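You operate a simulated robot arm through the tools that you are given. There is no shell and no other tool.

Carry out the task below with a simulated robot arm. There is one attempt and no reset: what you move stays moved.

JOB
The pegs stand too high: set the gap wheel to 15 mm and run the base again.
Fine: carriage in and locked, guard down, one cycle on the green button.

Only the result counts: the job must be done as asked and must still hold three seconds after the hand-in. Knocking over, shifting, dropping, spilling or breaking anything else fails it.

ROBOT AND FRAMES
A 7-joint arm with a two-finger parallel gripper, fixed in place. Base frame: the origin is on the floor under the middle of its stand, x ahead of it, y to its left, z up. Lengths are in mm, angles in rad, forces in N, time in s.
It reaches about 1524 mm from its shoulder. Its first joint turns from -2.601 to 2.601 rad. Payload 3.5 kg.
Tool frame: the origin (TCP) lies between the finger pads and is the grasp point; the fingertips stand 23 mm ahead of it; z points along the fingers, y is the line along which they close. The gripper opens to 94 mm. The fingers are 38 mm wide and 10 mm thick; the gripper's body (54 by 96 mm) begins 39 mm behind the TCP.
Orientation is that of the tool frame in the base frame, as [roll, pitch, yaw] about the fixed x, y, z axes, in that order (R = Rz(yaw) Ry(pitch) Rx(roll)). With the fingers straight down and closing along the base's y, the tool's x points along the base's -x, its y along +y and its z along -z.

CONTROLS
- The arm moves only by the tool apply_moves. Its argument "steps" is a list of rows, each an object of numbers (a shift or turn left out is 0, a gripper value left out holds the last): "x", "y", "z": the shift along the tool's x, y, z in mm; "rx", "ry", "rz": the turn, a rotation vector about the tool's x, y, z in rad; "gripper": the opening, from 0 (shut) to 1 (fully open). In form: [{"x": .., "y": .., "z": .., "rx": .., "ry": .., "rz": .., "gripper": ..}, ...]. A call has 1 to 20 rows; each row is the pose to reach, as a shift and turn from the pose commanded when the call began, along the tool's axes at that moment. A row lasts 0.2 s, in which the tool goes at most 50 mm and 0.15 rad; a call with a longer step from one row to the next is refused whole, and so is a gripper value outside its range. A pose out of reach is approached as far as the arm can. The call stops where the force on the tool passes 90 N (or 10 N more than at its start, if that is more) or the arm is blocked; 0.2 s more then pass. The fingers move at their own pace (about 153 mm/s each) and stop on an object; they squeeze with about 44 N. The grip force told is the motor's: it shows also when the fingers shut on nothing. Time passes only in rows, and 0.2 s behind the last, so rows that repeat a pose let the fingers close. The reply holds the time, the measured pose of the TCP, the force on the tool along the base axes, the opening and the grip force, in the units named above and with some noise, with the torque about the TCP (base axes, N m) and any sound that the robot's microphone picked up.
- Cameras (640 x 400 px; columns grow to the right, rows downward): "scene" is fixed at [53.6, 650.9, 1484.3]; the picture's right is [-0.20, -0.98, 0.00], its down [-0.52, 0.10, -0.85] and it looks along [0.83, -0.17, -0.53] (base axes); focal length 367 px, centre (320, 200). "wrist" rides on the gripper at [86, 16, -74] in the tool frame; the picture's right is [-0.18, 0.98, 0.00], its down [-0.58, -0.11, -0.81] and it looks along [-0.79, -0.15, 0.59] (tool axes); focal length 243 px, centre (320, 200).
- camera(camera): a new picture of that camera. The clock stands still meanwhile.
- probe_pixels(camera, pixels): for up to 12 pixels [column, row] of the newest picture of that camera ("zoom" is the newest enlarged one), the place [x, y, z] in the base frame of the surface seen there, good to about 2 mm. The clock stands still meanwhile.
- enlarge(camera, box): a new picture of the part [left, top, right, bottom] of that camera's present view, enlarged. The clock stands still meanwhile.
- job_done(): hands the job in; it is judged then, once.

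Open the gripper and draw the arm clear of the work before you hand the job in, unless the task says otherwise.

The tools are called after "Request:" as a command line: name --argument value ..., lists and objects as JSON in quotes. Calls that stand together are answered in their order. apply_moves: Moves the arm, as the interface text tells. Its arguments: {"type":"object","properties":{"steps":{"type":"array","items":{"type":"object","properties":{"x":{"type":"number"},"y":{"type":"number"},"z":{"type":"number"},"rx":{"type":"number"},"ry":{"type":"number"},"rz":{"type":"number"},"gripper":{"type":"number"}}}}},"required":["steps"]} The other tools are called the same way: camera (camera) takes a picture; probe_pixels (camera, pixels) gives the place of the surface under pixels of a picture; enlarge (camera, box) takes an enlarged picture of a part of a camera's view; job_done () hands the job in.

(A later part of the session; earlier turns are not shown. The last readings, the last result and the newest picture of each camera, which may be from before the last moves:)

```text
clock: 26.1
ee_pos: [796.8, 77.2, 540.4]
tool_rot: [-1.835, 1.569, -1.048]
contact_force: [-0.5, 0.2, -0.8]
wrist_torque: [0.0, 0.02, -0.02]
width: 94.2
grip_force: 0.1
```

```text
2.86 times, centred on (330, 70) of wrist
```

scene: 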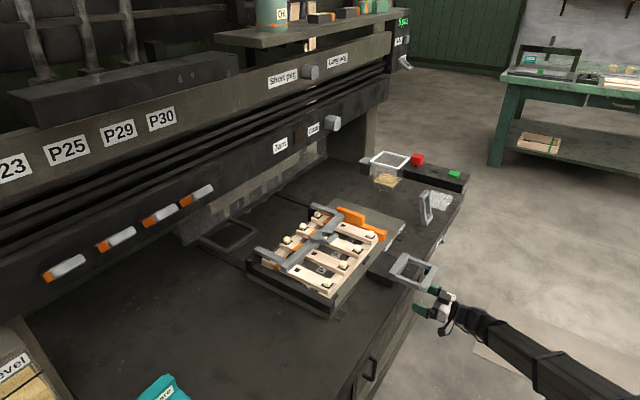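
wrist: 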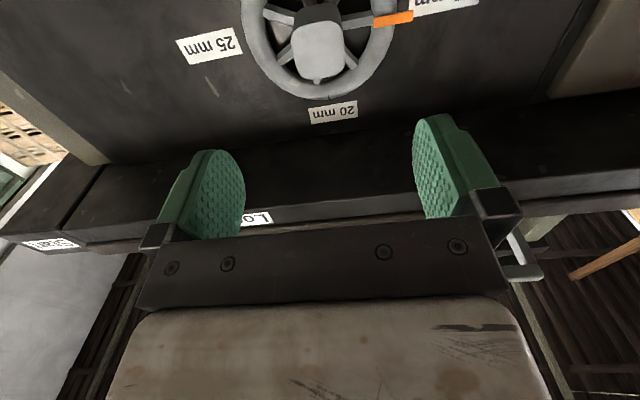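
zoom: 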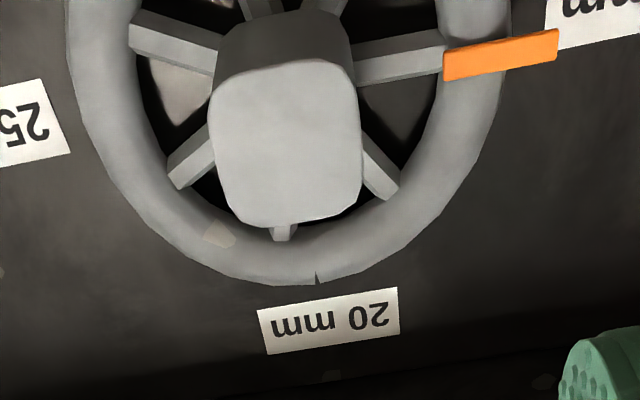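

The wheel reads 15 mm. I back away and rise to look at the carriage, lock handle and guard.

Request:
apply_moves --steps '[{"z": -45}, {"z": -90}, {"z": -135}, {"z": -180}, {"z": -225}, {"z": -260}, {"x": -45, "z": -260}, {"x": -90, "z": -260}, {"x": -135, "z": -260}, {"x": -180, "z": -260}, {"x": -225, "z": -260}, {"x": -270, "z": -260}, {"x": -315, "z": -260}, {"x": -360, "z": -260}, {"x": -405, "z": -260}, {"x": -450, "z": -260}]'

Request:
apply_moves --steps '[{"ry": 0.143}, {"ry": 0.286}, {"ry": 0.428}, {"ry": 0.571}, {"ry": 0.714}, {"ry": 0.857}]'

Request:
camera --camera "wrist"

Request:
camera --camera "scene"

```text
clock: 29.5
ee_pos: [613.7, -106.4, 991.2]
tool_rot: [-2.798, 1.569, -2.013]
contact_force: [0.3, 0.4, -0.5]
wrist_torque: [-0.03, 0.03, 0.0]
width: 93.8
grip_force: 0.2
```

```text
clock: 30.9
ee_pos: [612.9, -106.4, 990.9]
tool_rot: [-3.14, 0.709, -2.355]
contact_force: [0.4, -0.1, 1.0]
wrist_torque: [0.0, -0.03, -0.01]
width: 93.9
grip_force: 0.1
```

```text
taken
```

wrist: 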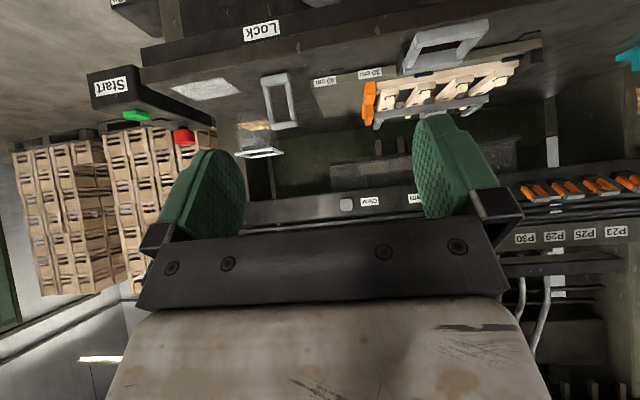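

```text
taken
```

scene: 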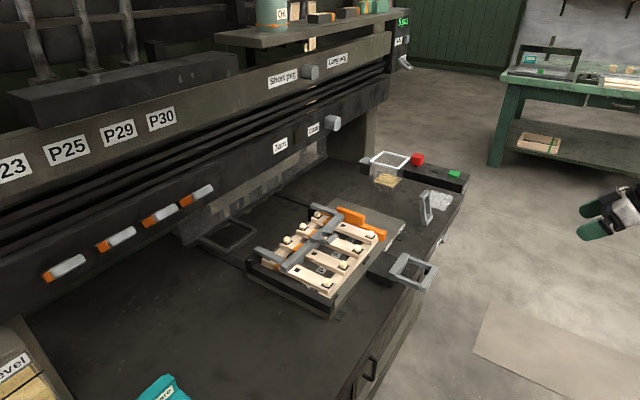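

I enlarge the carriage, press area and lock handle in this wrist view.

Request:
enlarge --camera "wrist" --box '[300, 10, 560, 150]'

Request:
enlarge --camera "wrist" --box '[230, 60, 430, 230]'

Request:
probe_pixels --camera "wrist" --pixels '[[285, 78], [282, 122], [265, 80], [290, 122], [470, 30], [440, 45], [420, 45], [430, 65], [345, 205], [260, 152], [400, 165], [350, 180]]'

```text
2.46 times, centred on (430, 80) of wrist
```

zoom: 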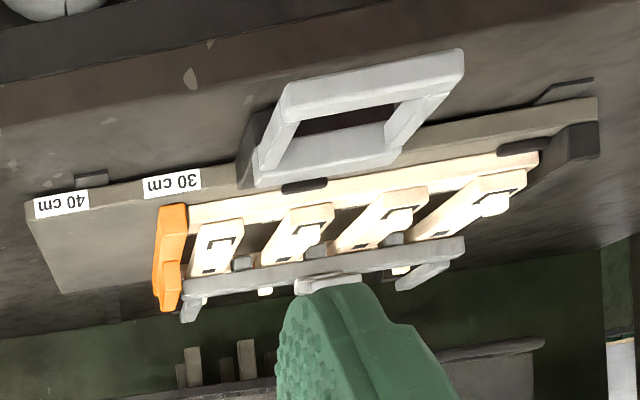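

```text
2.35 times, centred on (330, 145) of wrist
```

zoom: 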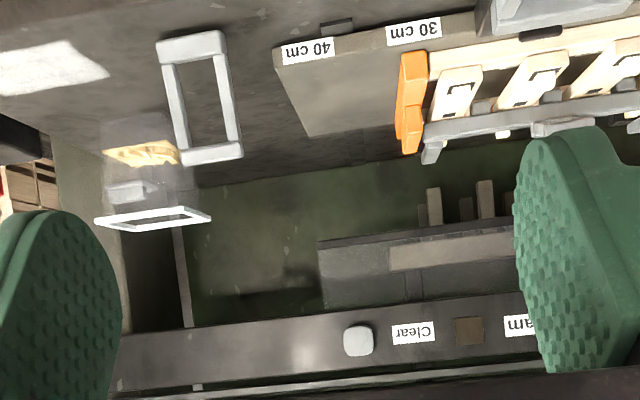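

```text
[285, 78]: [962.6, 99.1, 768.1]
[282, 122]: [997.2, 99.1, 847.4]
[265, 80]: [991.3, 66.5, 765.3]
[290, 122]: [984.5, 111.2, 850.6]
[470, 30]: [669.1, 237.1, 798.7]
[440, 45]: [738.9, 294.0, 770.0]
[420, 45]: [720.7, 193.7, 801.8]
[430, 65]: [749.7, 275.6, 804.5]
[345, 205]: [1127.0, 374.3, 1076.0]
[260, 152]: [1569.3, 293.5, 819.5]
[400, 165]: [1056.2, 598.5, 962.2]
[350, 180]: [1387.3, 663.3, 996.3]
```

I look closer at the black loop and block under the beam in the scene view and probe it; it may be the guard's handle.

Request:
enlarge --camera "scene" --box '[160, 150, 340, 270]'

Request:
probe_pixels --camera "scene" --pixels '[[232, 219], [255, 232], [240, 247], [215, 244], [185, 240], [190, 225], [215, 205], [240, 192], [300, 160], [320, 140], [260, 190], [270, 185]]'

Request:
enlarge --camera "scene" --box '[250, 80, 400, 200]'

```text
3.33 times, centred on (250, 210) of scene
```

zoom: 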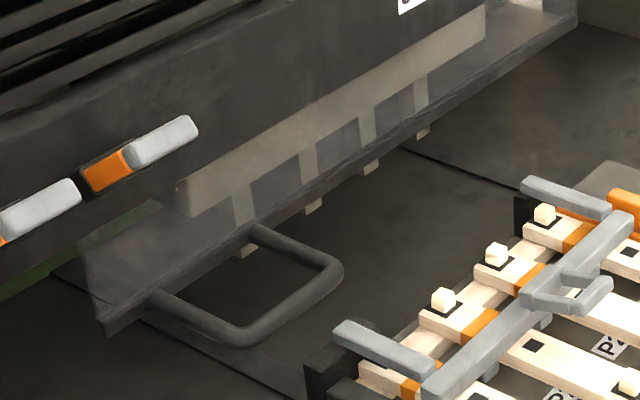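

```text
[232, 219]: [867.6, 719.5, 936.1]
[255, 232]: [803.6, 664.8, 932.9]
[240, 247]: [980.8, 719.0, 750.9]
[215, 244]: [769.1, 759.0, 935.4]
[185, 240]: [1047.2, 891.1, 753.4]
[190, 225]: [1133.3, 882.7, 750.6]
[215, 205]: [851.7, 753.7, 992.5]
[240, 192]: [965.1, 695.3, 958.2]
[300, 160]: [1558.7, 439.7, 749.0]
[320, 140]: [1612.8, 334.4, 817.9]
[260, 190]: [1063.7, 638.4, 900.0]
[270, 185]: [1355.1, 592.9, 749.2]
```

```text
3.33 times, centred on (325, 140) of scene
```

zoom: 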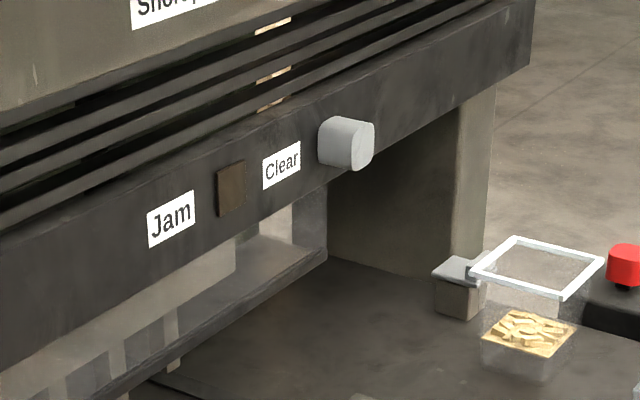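

The guard is a clear sheet with a dark bottom rail and a loop handle at z≈935 (u≈1040–1120, v≈0–100), currently raised. I probe the carriage extents, beam faces and rail to plan the push.

Request:
probe_pixels --camera "scene" --pixels '[[404, 229], [336, 206], [250, 265], [322, 315], [395, 245], [370, 262], [388, 262], [245, 275], [335, 228], [300, 215], [262, 240], [352, 285]]'

Request:
probe_pixels --camera "scene" --pixels '[[300, 145], [340, 130], [250, 175], [285, 60], [260, 45], [225, 42], [330, 35], [340, 85], [192, 243], [230, 222], [290, 185], [320, 165]]'

Request:
probe_pixels --camera "wrist" --pixels '[[330, 82], [370, 72], [540, 58], [500, 70], [415, 65], [410, 75], [340, 25], [520, 60], [335, 170], [480, 165], [505, 150], [545, 150]]'

```text
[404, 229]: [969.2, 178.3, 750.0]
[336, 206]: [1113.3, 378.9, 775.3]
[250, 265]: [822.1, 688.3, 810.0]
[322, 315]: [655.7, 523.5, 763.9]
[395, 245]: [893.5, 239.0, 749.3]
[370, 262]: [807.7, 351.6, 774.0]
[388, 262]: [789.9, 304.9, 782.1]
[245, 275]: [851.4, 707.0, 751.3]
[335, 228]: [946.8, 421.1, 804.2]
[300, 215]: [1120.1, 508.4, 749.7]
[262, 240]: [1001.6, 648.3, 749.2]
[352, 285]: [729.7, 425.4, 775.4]
```

```text
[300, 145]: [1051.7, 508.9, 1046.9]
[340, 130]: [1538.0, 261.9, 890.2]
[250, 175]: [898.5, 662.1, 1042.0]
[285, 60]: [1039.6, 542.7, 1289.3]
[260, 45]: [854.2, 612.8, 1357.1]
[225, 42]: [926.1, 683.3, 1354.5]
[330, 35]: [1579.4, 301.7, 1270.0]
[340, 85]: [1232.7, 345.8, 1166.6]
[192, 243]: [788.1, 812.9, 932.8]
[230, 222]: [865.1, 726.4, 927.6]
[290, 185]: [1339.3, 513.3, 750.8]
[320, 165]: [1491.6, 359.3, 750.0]
```

```text
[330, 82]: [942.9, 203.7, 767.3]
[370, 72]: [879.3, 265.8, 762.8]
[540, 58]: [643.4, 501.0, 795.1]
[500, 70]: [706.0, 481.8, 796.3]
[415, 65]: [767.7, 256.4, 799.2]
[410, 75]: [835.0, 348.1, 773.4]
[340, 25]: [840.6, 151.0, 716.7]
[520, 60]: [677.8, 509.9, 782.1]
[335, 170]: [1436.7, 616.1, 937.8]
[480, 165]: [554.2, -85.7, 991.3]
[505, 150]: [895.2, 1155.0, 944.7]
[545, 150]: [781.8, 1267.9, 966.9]
```

Carriage front edge is at u≈810, guard plane u≈1128, beam front u≈1103; the carriage handle's near bar is at u≈643, v 290–385, z≈800. I return the tool to vertical and close the fingers to push that bar.

Request:
apply_moves --steps '[{"ry": 0.143, "gripper": 0.5}, {"ry": 0.286, "gripper": 0.0}, {"ry": 0.428}, {"ry": 0.571}, {"ry": 0.709}]'

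Request:
apply_moves --steps '[{"x": -25, "y": 35}, {"x": -50, "y": 70}, {"x": -75, "y": 105}, {"x": -100, "y": 140}, {"x": -125, "y": 171}, {"x": -160, "y": 171}, {"x": -200, "y": 171}, {"x": -225, "y": 171}]'

Request:
camera --camera "wrist"

Request:
camera --camera "scene"

```text
clock: 32.1
ee_pos: [614.0, -105.4, 990.3]
tool_rot: [-3.141, 0.002, -2.355]
contact_force: [0.3, -0.7, -0.5]
wrist_torque: [0.0, 0.02, -0.01]
width: 0.1
grip_force: 42.3
```

```text
clock: 33.9
ee_pos: [651.0, 174.1, 991.6]
tool_rot: [-3.139, 0.005, -2.356]
contact_force: [0.0, -0.2, -0.9]
wrist_torque: [0.01, -0.03, 0.07]
width: 0.3
grip_force: 42.5
```

```text
taken
```

wrist: 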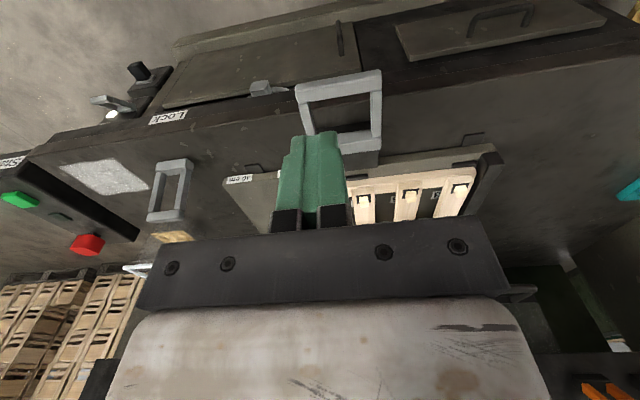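

```text
taken
```

scene: 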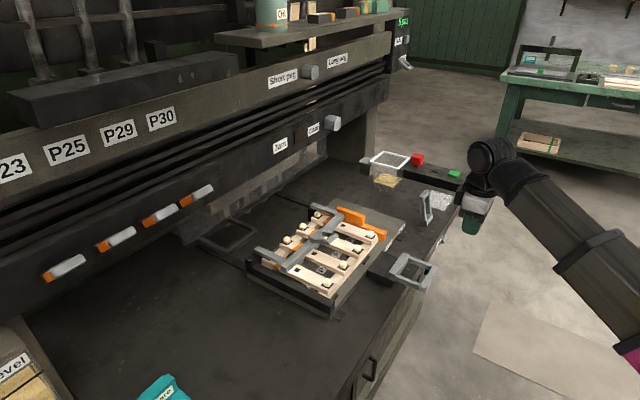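

The handle loop is seen at (338,100); I probe its bars exactly.

Request:
enlarge --camera "wrist" --box '[240, 50, 440, 180]'

Request:
probe_pixels --camera "wrist" --pixels '[[310, 92], [340, 85], [370, 77], [302, 110], [376, 105], [365, 141], [310, 122], [374, 130], [170, 165], [165, 213], [183, 190], [155, 190]]'

```text
3.08 times, centred on (340, 115) of wrist
```

zoom: 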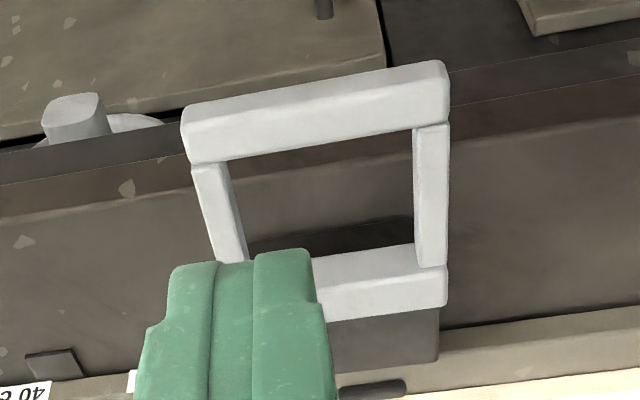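

```text
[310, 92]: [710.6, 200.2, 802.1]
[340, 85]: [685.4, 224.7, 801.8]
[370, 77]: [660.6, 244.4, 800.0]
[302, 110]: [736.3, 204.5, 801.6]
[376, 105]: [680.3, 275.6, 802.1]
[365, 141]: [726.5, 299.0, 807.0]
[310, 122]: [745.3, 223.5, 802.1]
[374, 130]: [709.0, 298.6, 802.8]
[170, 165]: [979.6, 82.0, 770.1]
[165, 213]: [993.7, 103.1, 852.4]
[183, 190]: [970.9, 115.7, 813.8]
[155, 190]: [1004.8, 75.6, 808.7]
```

Near bar: u≈632–655, top z≈802, centre v≈336. I lower the closed fingers just in front of it (tips at z≈769).

Request:
apply_moves --steps '[{"z": 45}, {"z": 90}, {"z": 135}, {"z": 175}, {"z": 199}]'

Request:
camera --camera "wrist"

Request:
camera --camera "scene"

```text
clock: 35.1
ee_pos: [652.3, 174.5, 793.1]
tool_rot: [-3.141, 0.006, -2.356]
contact_force: [-0.5, -0.3, 0.0]
wrist_torque: [0.01, 0.02, -0.01]
width: 0.0
grip_force: 42.2
```

```text
taken
```

wrist: 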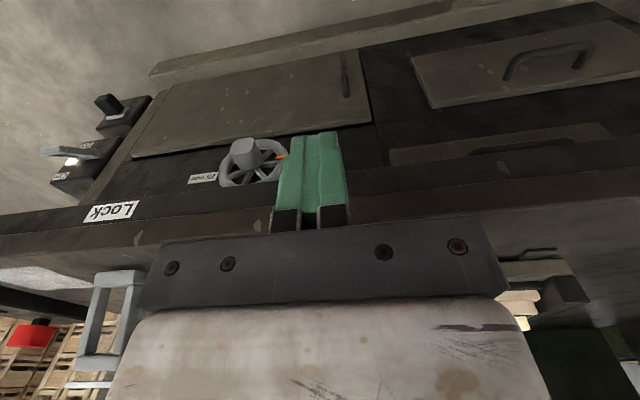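

```text
taken
```

scene: 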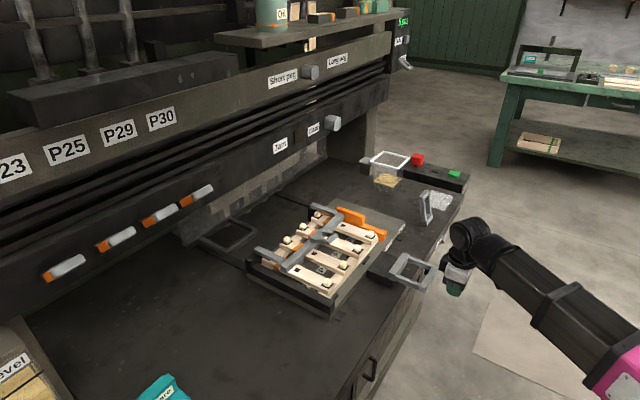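

The fingers stand in front of the bar (scene ~ (455,280)). I push along +u, first 100 mm gently.

Request:
apply_moves --steps '[{"x": -15}, {"x": -28}, {"x": -38}, {"x": -50}, {"x": -62}, {"x": -75}, {"x": -87}, {"x": -100}]'

Request:
camera --camera "scene"

```text
clock: 36.9
ee_pos: [724.6, 244.7, 793.5]
tool_rot: [-3.141, 0.006, -2.356]
contact_force: [-0.4, 0.1, -0.5]
wrist_torque: [0.01, -0.01, -0.01]
width: 0.1
grip_force: 42.1
```

```text
taken
```

scene: 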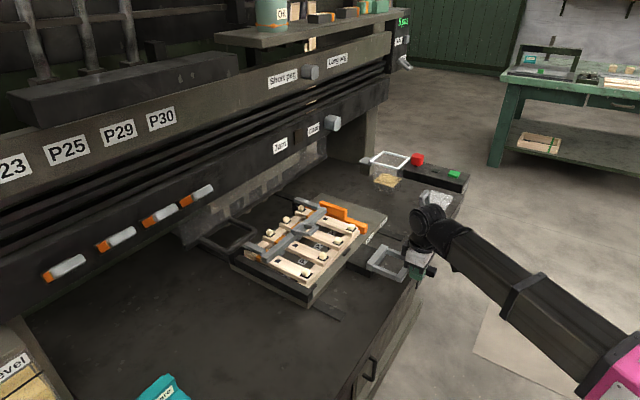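

The carriage slides in easily with the fingers. I push another 120 mm and look again.

Request:
apply_moves --steps '[{"x": -15}, {"x": -30}, {"x": -45}, {"x": -60}, {"x": -75}, {"x": -90}, {"x": -105}, {"x": -120}]'

Request:
camera --camera "scene"

Request:
camera --camera "wrist"

```text
clock: 38.7
ee_pos: [808.3, 330.8, 793.1]
tool_rot: [3.14, 0.006, -2.355]
contact_force: [0.4, -0.4, 0.0]
wrist_torque: [0.01, 0.0, 0.03]
width: 0.1
grip_force: 43.1
```

```text
taken
```

scene: 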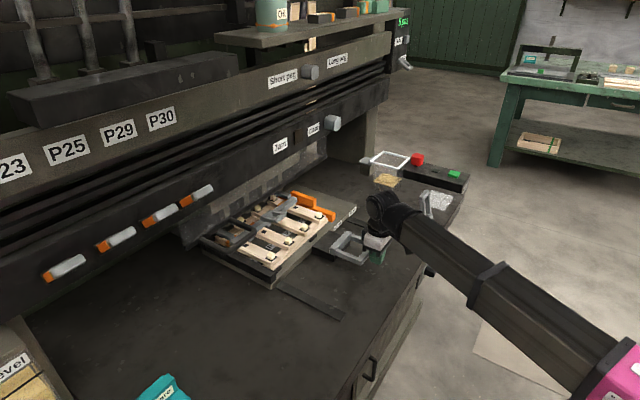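

```text
taken
```

wrist: 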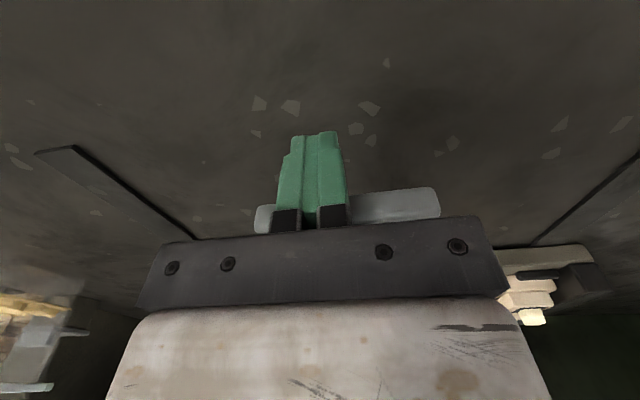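

Still free. I keep pushing in, slower, up to 110 mm more; the call stops by itself if it meets the end stop.

Request:
apply_moves --steps '[{"x": -12}, {"x": -24}, {"x": -36}, {"x": -48}, {"x": -56}, {"x": -64}, {"x": -72}, {"x": -80}, {"x": -86}, {"x": -92}, {"x": -98}, {"x": -104}, {"x": -110}]'

Request:
camera --camera "scene"

Request:
camera --camera "wrist"

```text
clock: 41.5
ee_pos: [885.4, 408.2, 792.9]
tool_rot: [-3.14, 0.005, -2.356]
contact_force: [-0.7, -2.4, -0.7]
wrist_torque: [-0.04, 0.01, 0.03]
width: 0.0
grip_force: 42.5
```

```text
taken
```

scene: 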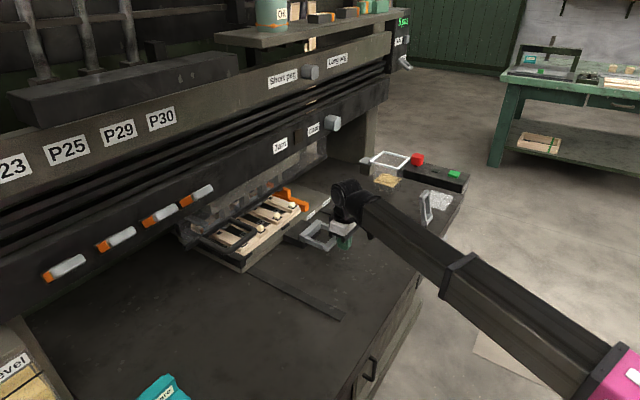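

```text
taken
```

wrist: 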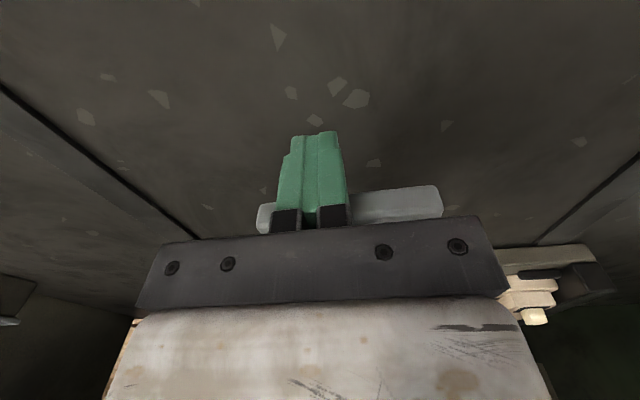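

Now u=914.7 (travel ≈300 mm), still free. I continue in 5 mm rows until the stop.

Request:
apply_moves --steps '[{"x": -5}, {"x": -10}, {"x": -15}, {"x": -20}, {"x": -25}, {"x": -30}, {"x": -35}, {"x": -40}, {"x": -45}, {"x": -50}, {"x": -55}, {"x": -60}, {"x": -65}, {"x": -70}]'

Request:
camera --camera "scene"

```text
clock: 44.5
ee_pos: [924.9, 447.3, 793.8]
tool_rot: [3.138, -0.027, -2.359]
contact_force: [-16.0, -18.1, 9.5]
wrist_torque: [0.36, -0.23, 0.11]
width: 0.0
grip_force: 42.6
stopped in row 14: the force on the tool passed its limit at 99 N (the readings are from after the stop); the commanded pose is now the measured one
```

```text
taken
```

scene: 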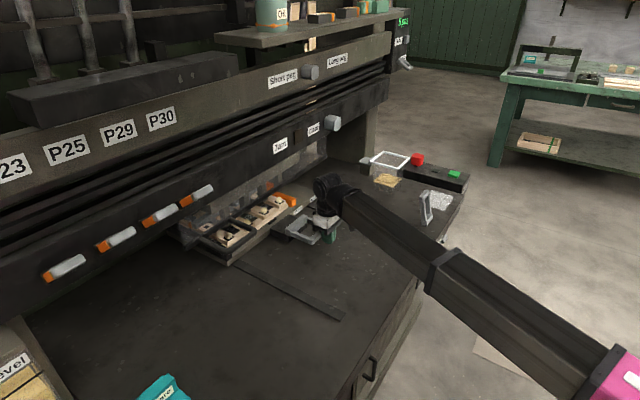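

Stopped at u≈970 with 99 N: the end stop, about 357 mm of travel. I check the carriage's seating in close-up.

Request:
enlarge --camera "scene" --box '[170, 150, 360, 290]'

Request:
camera --camera "wrist"

```text
2.86 times, centred on (265, 220) of scene
```

zoom: 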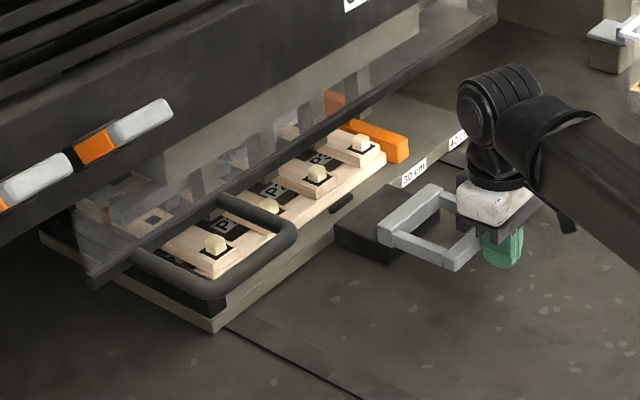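

```text
taken
```

wrist: 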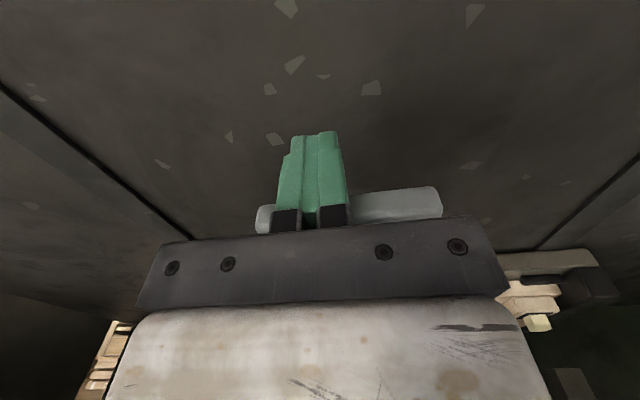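

I probe the carriage front and base to see where it seated relative to the guard plane.

Request:
probe_pixels --camera "zoom" --pixels '[[415, 173], [220, 325], [340, 205], [215, 245], [315, 175], [380, 150], [430, 195], [370, 225], [330, 230], [280, 235], [120, 270], [350, 140]]'

```text
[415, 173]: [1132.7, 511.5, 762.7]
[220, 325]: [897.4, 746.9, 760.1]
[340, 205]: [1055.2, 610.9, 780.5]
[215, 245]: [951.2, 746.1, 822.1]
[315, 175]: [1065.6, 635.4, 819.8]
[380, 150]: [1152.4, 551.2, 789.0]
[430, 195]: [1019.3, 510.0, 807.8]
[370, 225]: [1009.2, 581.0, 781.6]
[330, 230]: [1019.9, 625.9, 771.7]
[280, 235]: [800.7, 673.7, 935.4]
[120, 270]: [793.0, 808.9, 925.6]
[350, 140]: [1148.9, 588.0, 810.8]
```

The carriage front edge is straight at u=1162.6 and its pegs (u≈1202) stand under the hammers. I ease off the bar, rise and move over to look at the lock handle.

Request:
apply_moves --steps '[{"x": 10}, {"x": 30}, {"x": 60}, {"x": 60, "z": -40}, {"x": 60, "z": -85}, {"x": 60, "z": -130}, {"x": 80, "z": -170}, {"x": 120, "z": -200}, {"x": 165, "z": -200}, {"x": 210, "z": -200}, {"x": 255, "z": -200}, {"x": 300, "z": -200}, {"x": 345, "z": -200}]'

Request:
camera --camera "scene"

Request:
enlarge --camera "scene" --box '[180, 150, 360, 290]'

Request:
enlarge --camera "scene" --box '[380, 170, 480, 250]'

```text
clock: 47.3
ee_pos: [686.4, 208.3, 999.6]
tool_rot: [3.138, -0.021, -2.357]
contact_force: [0.4, -0.6, -0.4]
wrist_torque: [0.02, 0.02, 0.0]
width: 0.1
grip_force: 42.3
```

```text
taken
```

scene: 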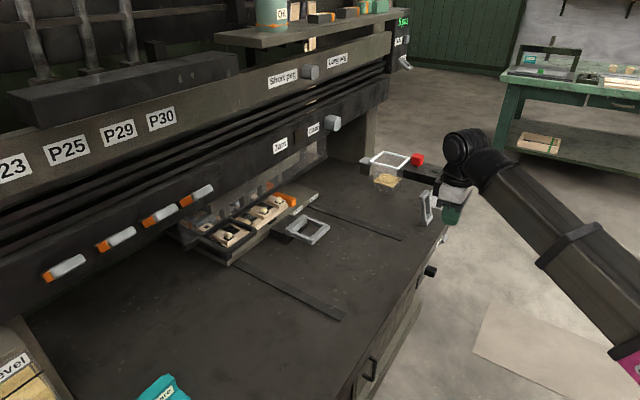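

```text
2.86 times, centred on (270, 220) of scene
```

zoom: 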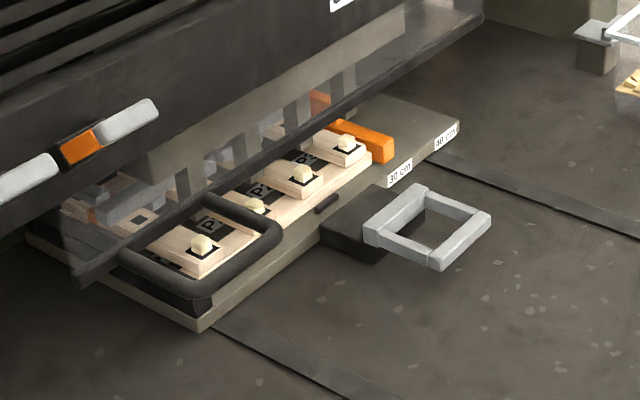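

```text
5.00 times, centred on (430, 210) of scene
```

zoom: 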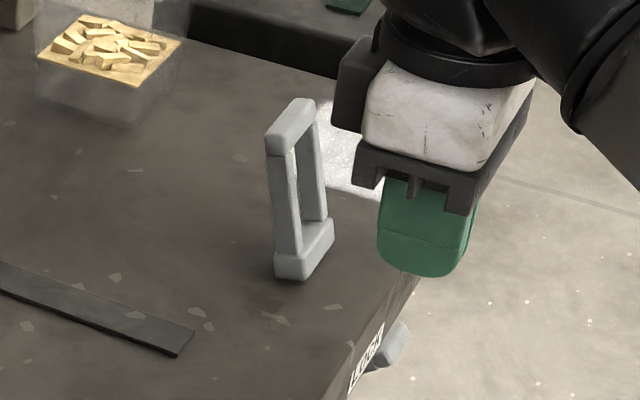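

The carriage stays in. A dark item shows at (430,271) on the table front that the handle hid before; I zoom in on it.

Request:
enlarge --camera "scene" --box '[390, 240, 460, 300]'

Request:
probe_pixels --camera "scene" --pixels '[[430, 271], [433, 269], [427, 272], [420, 277], [423, 195], [427, 190], [432, 215], [428, 205], [436, 190], [424, 222]]'

Request:
camera --camera "wrist"

```text
6.67 times, centred on (425, 270) of scene
```

zoom: 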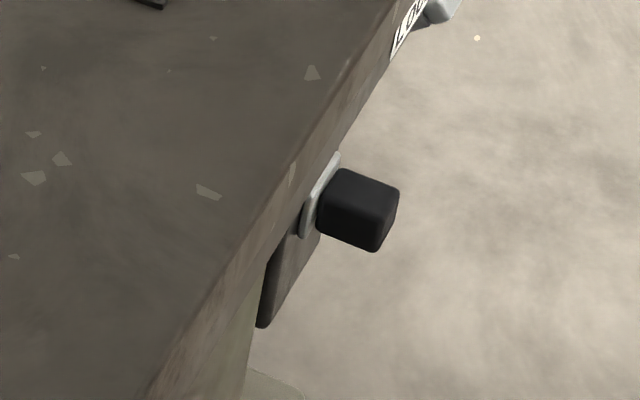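

```text
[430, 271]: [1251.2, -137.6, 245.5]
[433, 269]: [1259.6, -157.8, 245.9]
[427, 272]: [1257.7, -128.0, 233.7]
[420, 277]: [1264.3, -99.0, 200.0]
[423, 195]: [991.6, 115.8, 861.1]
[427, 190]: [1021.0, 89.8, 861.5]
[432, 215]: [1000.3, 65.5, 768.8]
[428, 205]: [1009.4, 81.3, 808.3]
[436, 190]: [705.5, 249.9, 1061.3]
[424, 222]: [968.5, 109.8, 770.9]
```

```text
taken
```

wrist: 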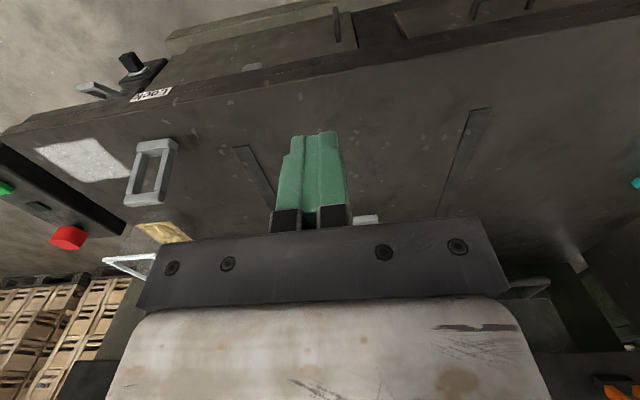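

The dark item is just the lower knob of the power box. I enlarge the lock handle in the wrist view.

Request:
enlarge --camera "wrist" --box '[90, 70, 230, 270]'

Request:
probe_pixels --camera "wrist" --pixels '[[160, 146], [145, 200], [138, 175], [162, 175], [130, 152], [170, 140], [155, 185]]'

```text
2.00 times, centred on (160, 170) of wrist
```

zoom: 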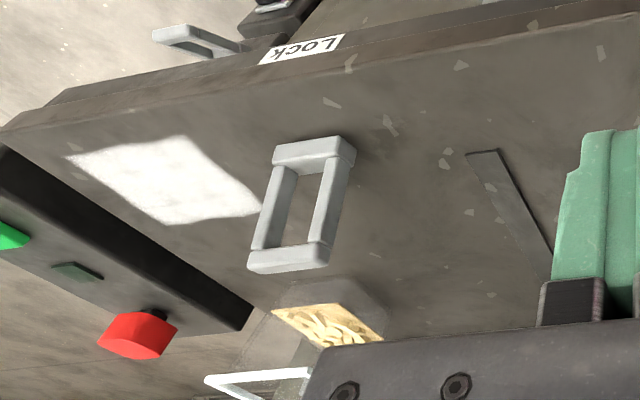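

```text
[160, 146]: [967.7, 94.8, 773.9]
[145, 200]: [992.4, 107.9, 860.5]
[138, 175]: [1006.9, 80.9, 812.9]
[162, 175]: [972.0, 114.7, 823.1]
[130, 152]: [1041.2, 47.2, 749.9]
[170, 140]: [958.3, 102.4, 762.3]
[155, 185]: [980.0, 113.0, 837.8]
```

Label "Lock" is on the front edge right before this lever, which leans inward (base u≈750, top u≈780, z≈861, v≈631), so locking should mean pulling it toward the front. I bring the closed fingers above and behind it (u≈828, v≈631).

Request:
apply_moves --steps '[{"x": -24, "y": -37, "ry": -0.021}, {"x": -48, "y": -73, "ry": -0.021}, {"x": -72, "y": -110, "ry": -0.021}, {"x": -97, "y": -146, "ry": -0.021}, {"x": -121, "y": -183, "ry": -0.021}, {"x": -146, "y": -220, "ry": -0.021}, {"x": -170, "y": -256, "ry": -0.021}, {"x": -195, "y": -293, "ry": -0.021}]'

Request:
camera --camera "wrist"

Request:
camera --camera "scene"

```text
clock: 49.1
ee_pos: [1030.6, 139.0, 994.2]
tool_rot: [3.139, 0.002, -2.354]
contact_force: [0.8, 0.3, -0.4]
wrist_torque: [-0.01, -0.01, -0.02]
width: 0.2
grip_force: 42.2
```

```text
taken
```

wrist: 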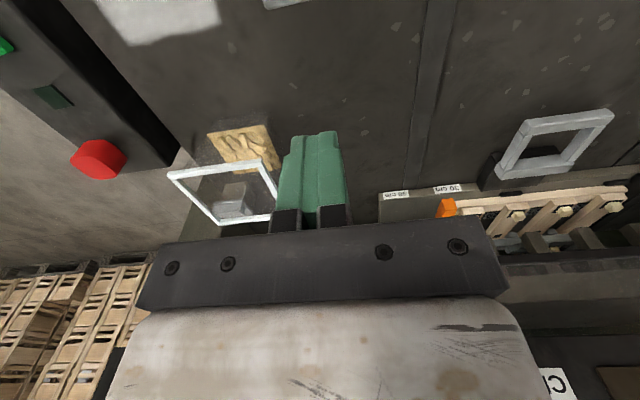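

```text
taken
```

scene: 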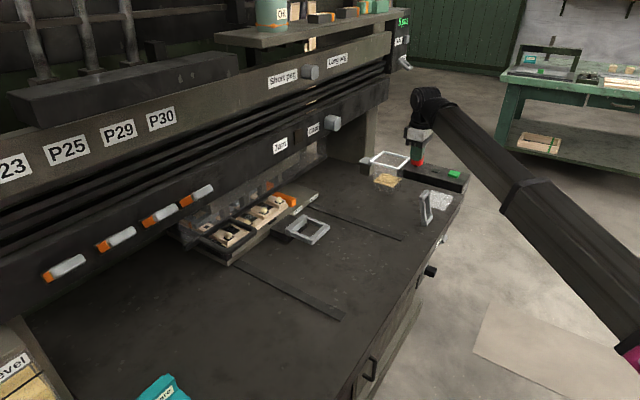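

I check how far the peg bin's white rim lies from the gripper before lowering.

Request:
probe_pixels --camera "wrist" --pixels '[[168, 173], [258, 163], [275, 212], [220, 223], [240, 145], [270, 185], [275, 3], [232, 205]]'

```text
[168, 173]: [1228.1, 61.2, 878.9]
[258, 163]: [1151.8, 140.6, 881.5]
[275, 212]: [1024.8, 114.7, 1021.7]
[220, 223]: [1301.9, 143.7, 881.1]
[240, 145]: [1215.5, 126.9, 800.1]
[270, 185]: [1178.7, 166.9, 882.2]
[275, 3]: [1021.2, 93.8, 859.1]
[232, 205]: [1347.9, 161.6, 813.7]
```

The bin (u≥912, v≥715) is clear of the descent. I lower 147 mm so the fingertips stand behind the lever's top bar.

Request:
apply_moves --steps '[{"z": 40}, {"z": 80}, {"z": 115}, {"z": 147}]'

Request:
camera --camera "scene"

Request:
enlarge --camera "scene" --box '[370, 120, 480, 230]'

```text
clock: 50.1
ee_pos: [1030.3, 138.8, 847.7]
tool_rot: [3.139, 0.0, -2.356]
contact_force: [-0.6, -0.2, -0.7]
wrist_torque: [0.0, -0.01, 0.02]
width: 0.0
grip_force: 41.9
```

```text
taken
```

scene: 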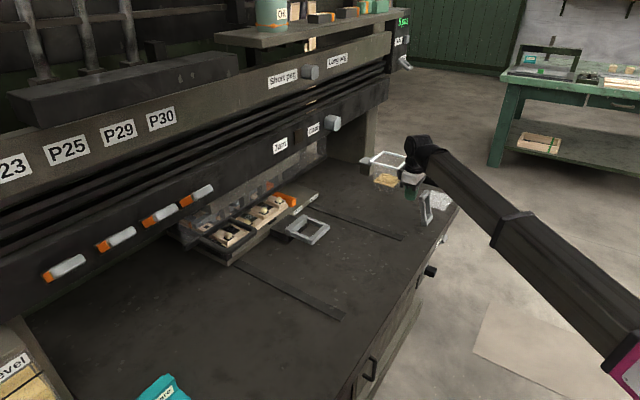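

```text
3.64 times, centred on (425, 175) of scene
```

zoom: 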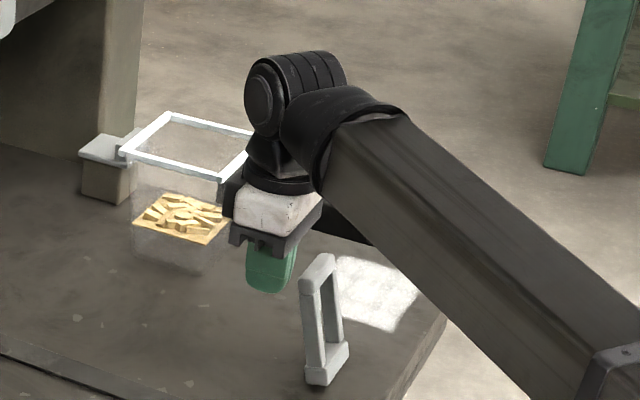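

The fingers are behind the lever's top bar. I pull toward the front (-u) in small rows.

Request:
apply_moves --steps '[{"x": 10}, {"x": 18}, {"x": 25}, {"x": 32}, {"x": 39}, {"x": 46}]'

Request:
enlarge --camera "scene" --box '[370, 120, 480, 230]'

```text
clock: 51.5
ee_pos: [997.8, 106.4, 846.8]
tool_rot: [3.138, 0.0, -2.357]
contact_force: [2.6, 2.5, 1.7]
wrist_torque: [-0.04, 0.01, 0.02]
width: 0.0
grip_force: 42.5
```

```text
3.64 times, centred on (425, 175) of scene
```

zoom: 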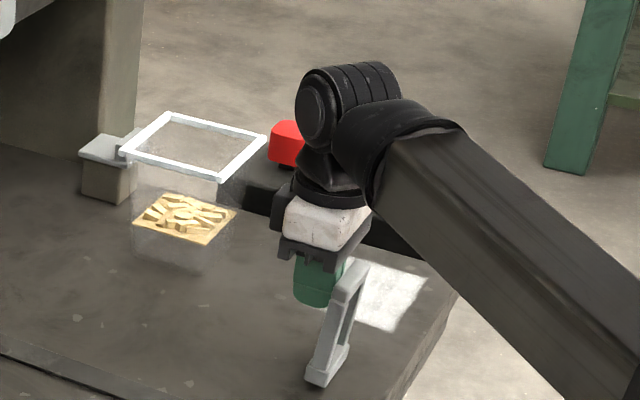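

The lever follows forward with little force (now about upright). I continue pulling 65 mm more, checking for its stop.

Request:
apply_moves --steps '[{"x": 8}, {"x": 16}, {"x": 24}, {"x": 32, "z": 1}, {"x": 40, "z": 2}, {"x": 48, "z": 4}, {"x": 56, "z": 6}, {"x": 65, "z": 8}]'

Request:
camera --camera "scene"

Request:
enlarge --camera "scene" --box '[370, 140, 480, 250]'

```text
clock: 53.3
ee_pos: [958.9, 67.0, 839.6]
tool_rot: [3.14, 0.016, -2.351]
contact_force: [52.6, 51.5, 19.3]
wrist_torque: [0.56, -0.21, -0.1]
width: 0.0
grip_force: 42.8
```

```text
taken
```

scene: 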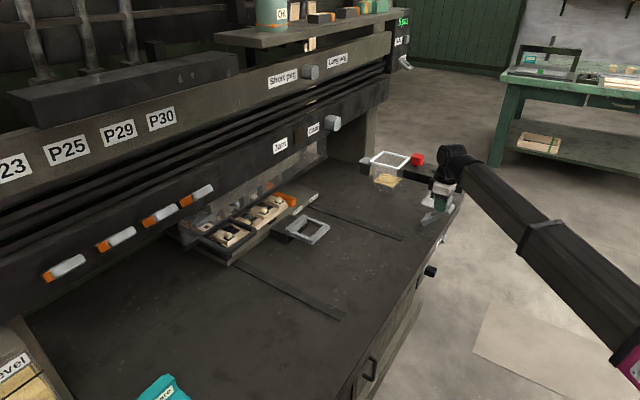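

```text
3.64 times, centred on (425, 195) of scene
```

zoom: 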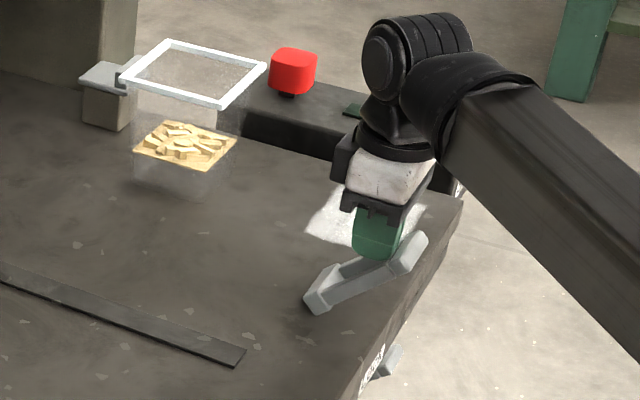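

The push-back rose to ~73 N: probably the lever's stop. I probe the lever's present position.

Request:
probe_pixels --camera "zoom" --pixels '[[408, 252], [395, 265], [420, 240], [362, 283], [345, 268], [322, 295], [318, 280], [380, 240]]'

Request:
camera --camera "wrist"

```text
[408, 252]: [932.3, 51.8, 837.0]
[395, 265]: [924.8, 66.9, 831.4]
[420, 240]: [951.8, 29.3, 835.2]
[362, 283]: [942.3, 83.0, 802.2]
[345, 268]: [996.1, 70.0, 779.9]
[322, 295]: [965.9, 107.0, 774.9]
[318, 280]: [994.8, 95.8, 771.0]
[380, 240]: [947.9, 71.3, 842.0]
```

```text
taken
```

wrist: 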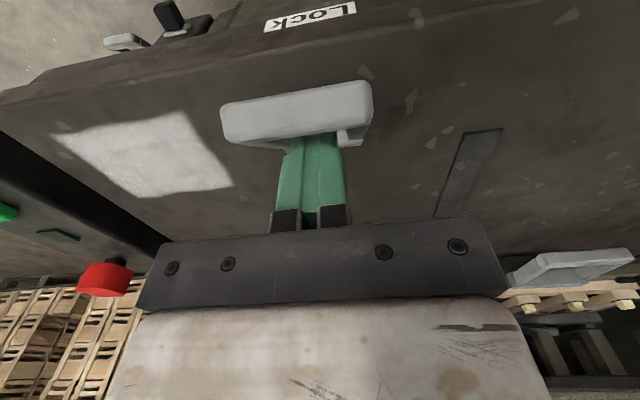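

The lever now leans ~40° to the front against a stop. I back the fingers off and see whether it stays there.

Request:
apply_moves --steps '[{"x": -10}, {"x": -25}, {"x": -35}, {"x": -35, "z": -40}, {"x": -35, "z": -85}, {"x": -35, "z": -130}]'

Request:
camera --camera "scene"

Request:
enlarge --camera "scene" --box '[370, 140, 480, 250]'

Request:
camera --camera "wrist"

```text
clock: 54.7
ee_pos: [976.4, 84.3, 969.2]
tool_rot: [3.138, 0.0, -2.356]
contact_force: [-0.5, 0.3, 0.3]
wrist_torque: [0.01, 0.01, 0.01]
width: 0.0
grip_force: 42.5
```

```text
taken
```

scene: 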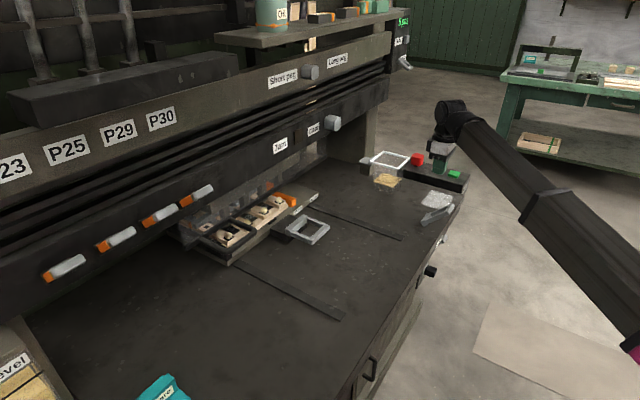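

```text
3.64 times, centred on (425, 195) of scene
```

zoom: 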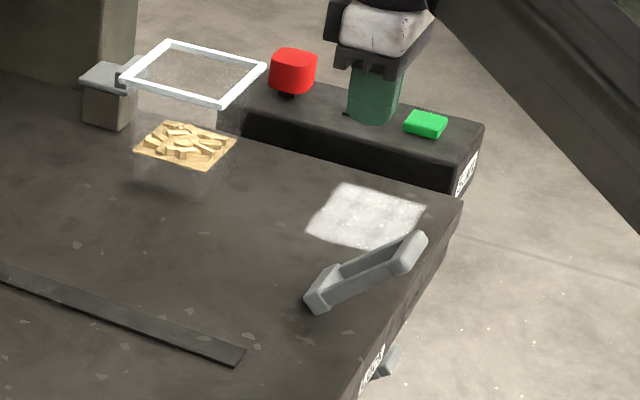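

```text
taken
```

wrist: 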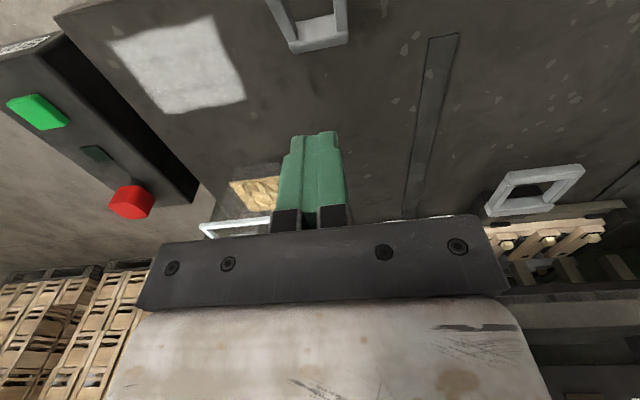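

The lever stays down-forward. I probe it again to get its resting angle.

Request:
probe_pixels --camera "zoom" --pixels '[[412, 255], [420, 240], [400, 265], [375, 275], [370, 262], [322, 297], [318, 285], [330, 272]]'

Request:
probe_pixels --camera "wrist" --pixels '[[310, 25], [325, 45], [285, 15], [340, 15], [30, 45], [40, 110], [95, 153], [130, 205], [20, 95], [60, 120]]'

```text
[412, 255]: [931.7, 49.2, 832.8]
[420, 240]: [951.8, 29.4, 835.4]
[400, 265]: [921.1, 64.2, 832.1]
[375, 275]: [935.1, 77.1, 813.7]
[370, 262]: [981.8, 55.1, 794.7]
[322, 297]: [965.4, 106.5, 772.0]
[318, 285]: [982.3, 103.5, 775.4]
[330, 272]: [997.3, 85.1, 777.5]
```

```text
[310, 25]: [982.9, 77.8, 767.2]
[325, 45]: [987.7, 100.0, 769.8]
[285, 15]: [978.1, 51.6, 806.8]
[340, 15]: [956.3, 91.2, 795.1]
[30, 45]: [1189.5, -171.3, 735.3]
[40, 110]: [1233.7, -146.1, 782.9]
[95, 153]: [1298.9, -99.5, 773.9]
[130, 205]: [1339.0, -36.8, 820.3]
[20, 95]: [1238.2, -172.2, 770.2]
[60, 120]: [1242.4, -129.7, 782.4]
```

The lever rests at ~45° toward the front label, against its stop. Next the guard: I probe its handle loop and bottom rail precisely, and the levers above it for clearance.

Request:
enlarge --camera "scene" --box '[170, 170, 310, 270]'

Request:
probe_pixels --camera "scene" --pixels '[[229, 252], [238, 248], [246, 245], [250, 240], [217, 243], [235, 222], [205, 247], [210, 191], [195, 197], [185, 201], [270, 197], [200, 243]]'

```text
4.00 times, centred on (240, 220) of scene
```

zoom: 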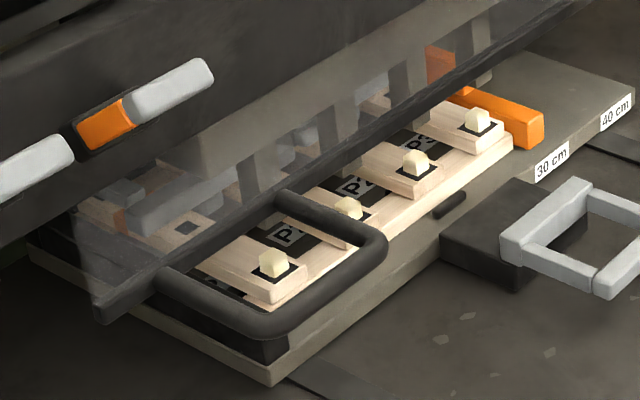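

```text
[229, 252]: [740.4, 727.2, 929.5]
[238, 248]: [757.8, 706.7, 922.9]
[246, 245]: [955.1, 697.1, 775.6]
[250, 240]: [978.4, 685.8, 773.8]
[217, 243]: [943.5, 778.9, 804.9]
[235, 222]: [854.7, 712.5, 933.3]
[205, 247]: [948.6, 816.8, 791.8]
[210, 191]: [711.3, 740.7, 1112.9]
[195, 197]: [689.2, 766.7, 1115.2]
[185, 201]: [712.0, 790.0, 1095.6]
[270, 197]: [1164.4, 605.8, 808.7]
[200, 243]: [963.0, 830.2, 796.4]
```

Guard handle: near bar at u≈1044, z≈928, v 0–100, rod ~18 mm thick. I carry the closed fingers across at z≈1040 to v=52, staying in front of the beam.

Request:
apply_moves --steps '[{"x": -8, "y": 42, "z": -5}, {"x": -16, "y": 84, "z": -10}, {"x": -24, "y": 126, "z": -15}, {"x": -32, "y": 168, "z": -20}, {"x": -40, "y": 210, "z": -25}, {"x": -48, "y": 252, "z": -30}, {"x": -56, "y": 294, "z": -35}, {"x": -64, "y": 336, "z": -40}, {"x": -72, "y": 378, "z": -45}, {"x": -80, "y": 420, "z": -50}, {"x": -88, "y": 462, "z": -55}, {"x": -96, "y": 504, "z": -60}, {"x": -104, "y": 546, "z": -65}, {"x": -110, "y": 579, "z": -68}]'

Request:
camera --camera "scene"

Request:
camera --camera "wrist"

```text
clock: 57.7
ee_pos: [647.5, 570.9, 1039.9]
tool_rot: [3.137, -0.001, -2.358]
contact_force: [-0.4, -0.4, -0.2]
wrist_torque: [-0.02, 0.02, -0.02]
width: 0.0
grip_force: 42.6
```

```text
taken
```

scene: 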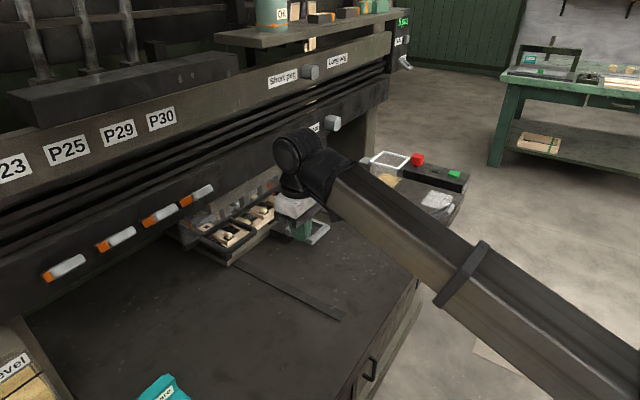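

```text
taken
```

wrist: 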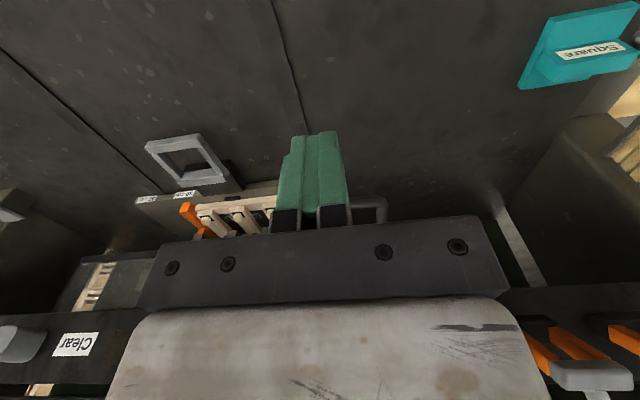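

Now at u=861, v=54, z=1040. I tilt the tool 45° inward.

Request:
apply_moves --steps '[{"ry": -0.131}, {"ry": -0.262}, {"ry": -0.393}, {"ry": -0.524}, {"ry": -0.655}, {"ry": -0.785}]'

Request:
camera --camera "wrist"

Request:
camera --camera "scene"

```text
clock: 59.1
ee_pos: [646.4, 571.3, 1039.4]
tool_rot: [3.137, 0.787, -2.359]
contact_force: [-0.7, -0.1, 0.0]
wrist_torque: [-0.01, 0.04, -0.04]
width: 0.0
grip_force: 42.3
```

```text
taken
```

wrist: 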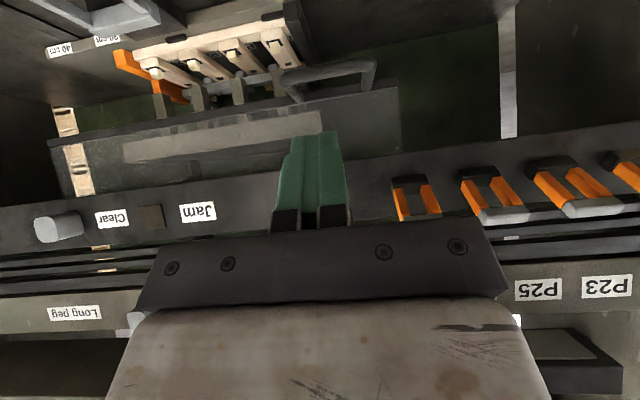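

```text
taken
```

scene: 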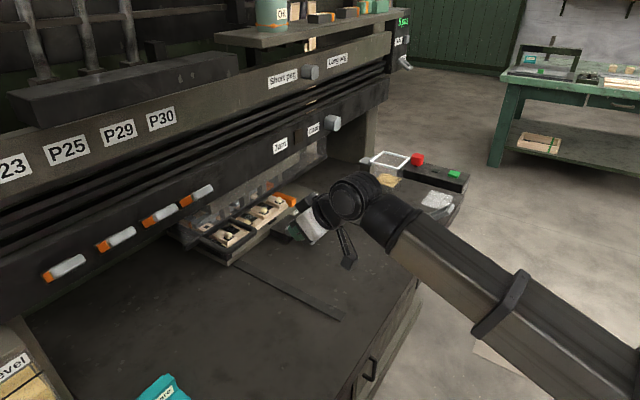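

A clear view of the guard, its handle at (330,75) and the levers. I enlarge and probe the handle.

Request:
enlarge --camera "wrist" --box '[220, 20, 440, 150]'

Request:
probe_pixels --camera "wrist" --pixels '[[330, 70], [300, 75], [360, 64], [370, 80], [290, 90], [345, 67], [310, 105], [200, 125], [385, 90], [230, 95], [415, 190], [300, 120]]'

Request:
enlarge --camera "wrist" --box '[370, 130, 640, 300]'

```text
2.91 times, centred on (330, 85) of wrist
```

zoom: 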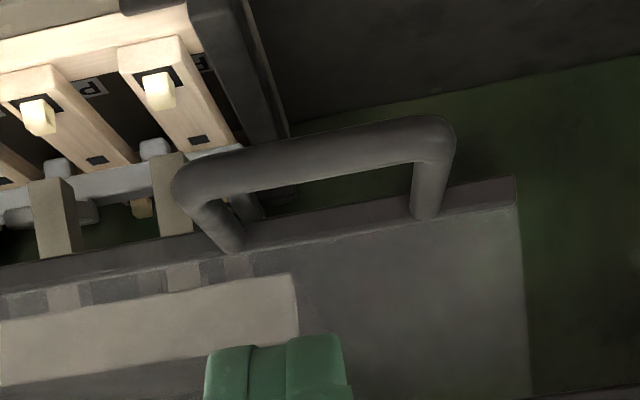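

```text
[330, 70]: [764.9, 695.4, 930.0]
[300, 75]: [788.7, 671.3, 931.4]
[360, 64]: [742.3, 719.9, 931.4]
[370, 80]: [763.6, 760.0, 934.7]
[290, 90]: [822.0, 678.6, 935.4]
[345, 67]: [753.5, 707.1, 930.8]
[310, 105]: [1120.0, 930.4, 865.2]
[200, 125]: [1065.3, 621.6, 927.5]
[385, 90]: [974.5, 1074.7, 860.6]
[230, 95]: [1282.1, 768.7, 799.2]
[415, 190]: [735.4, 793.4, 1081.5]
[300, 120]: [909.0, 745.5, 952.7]
```

```text
2.35 times, centred on (505, 215) of wrist
```

zoom: 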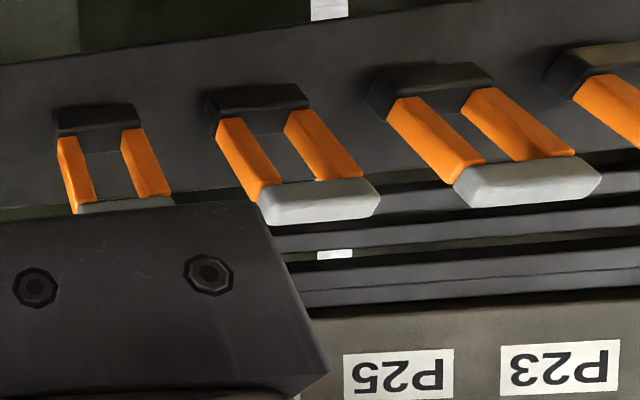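

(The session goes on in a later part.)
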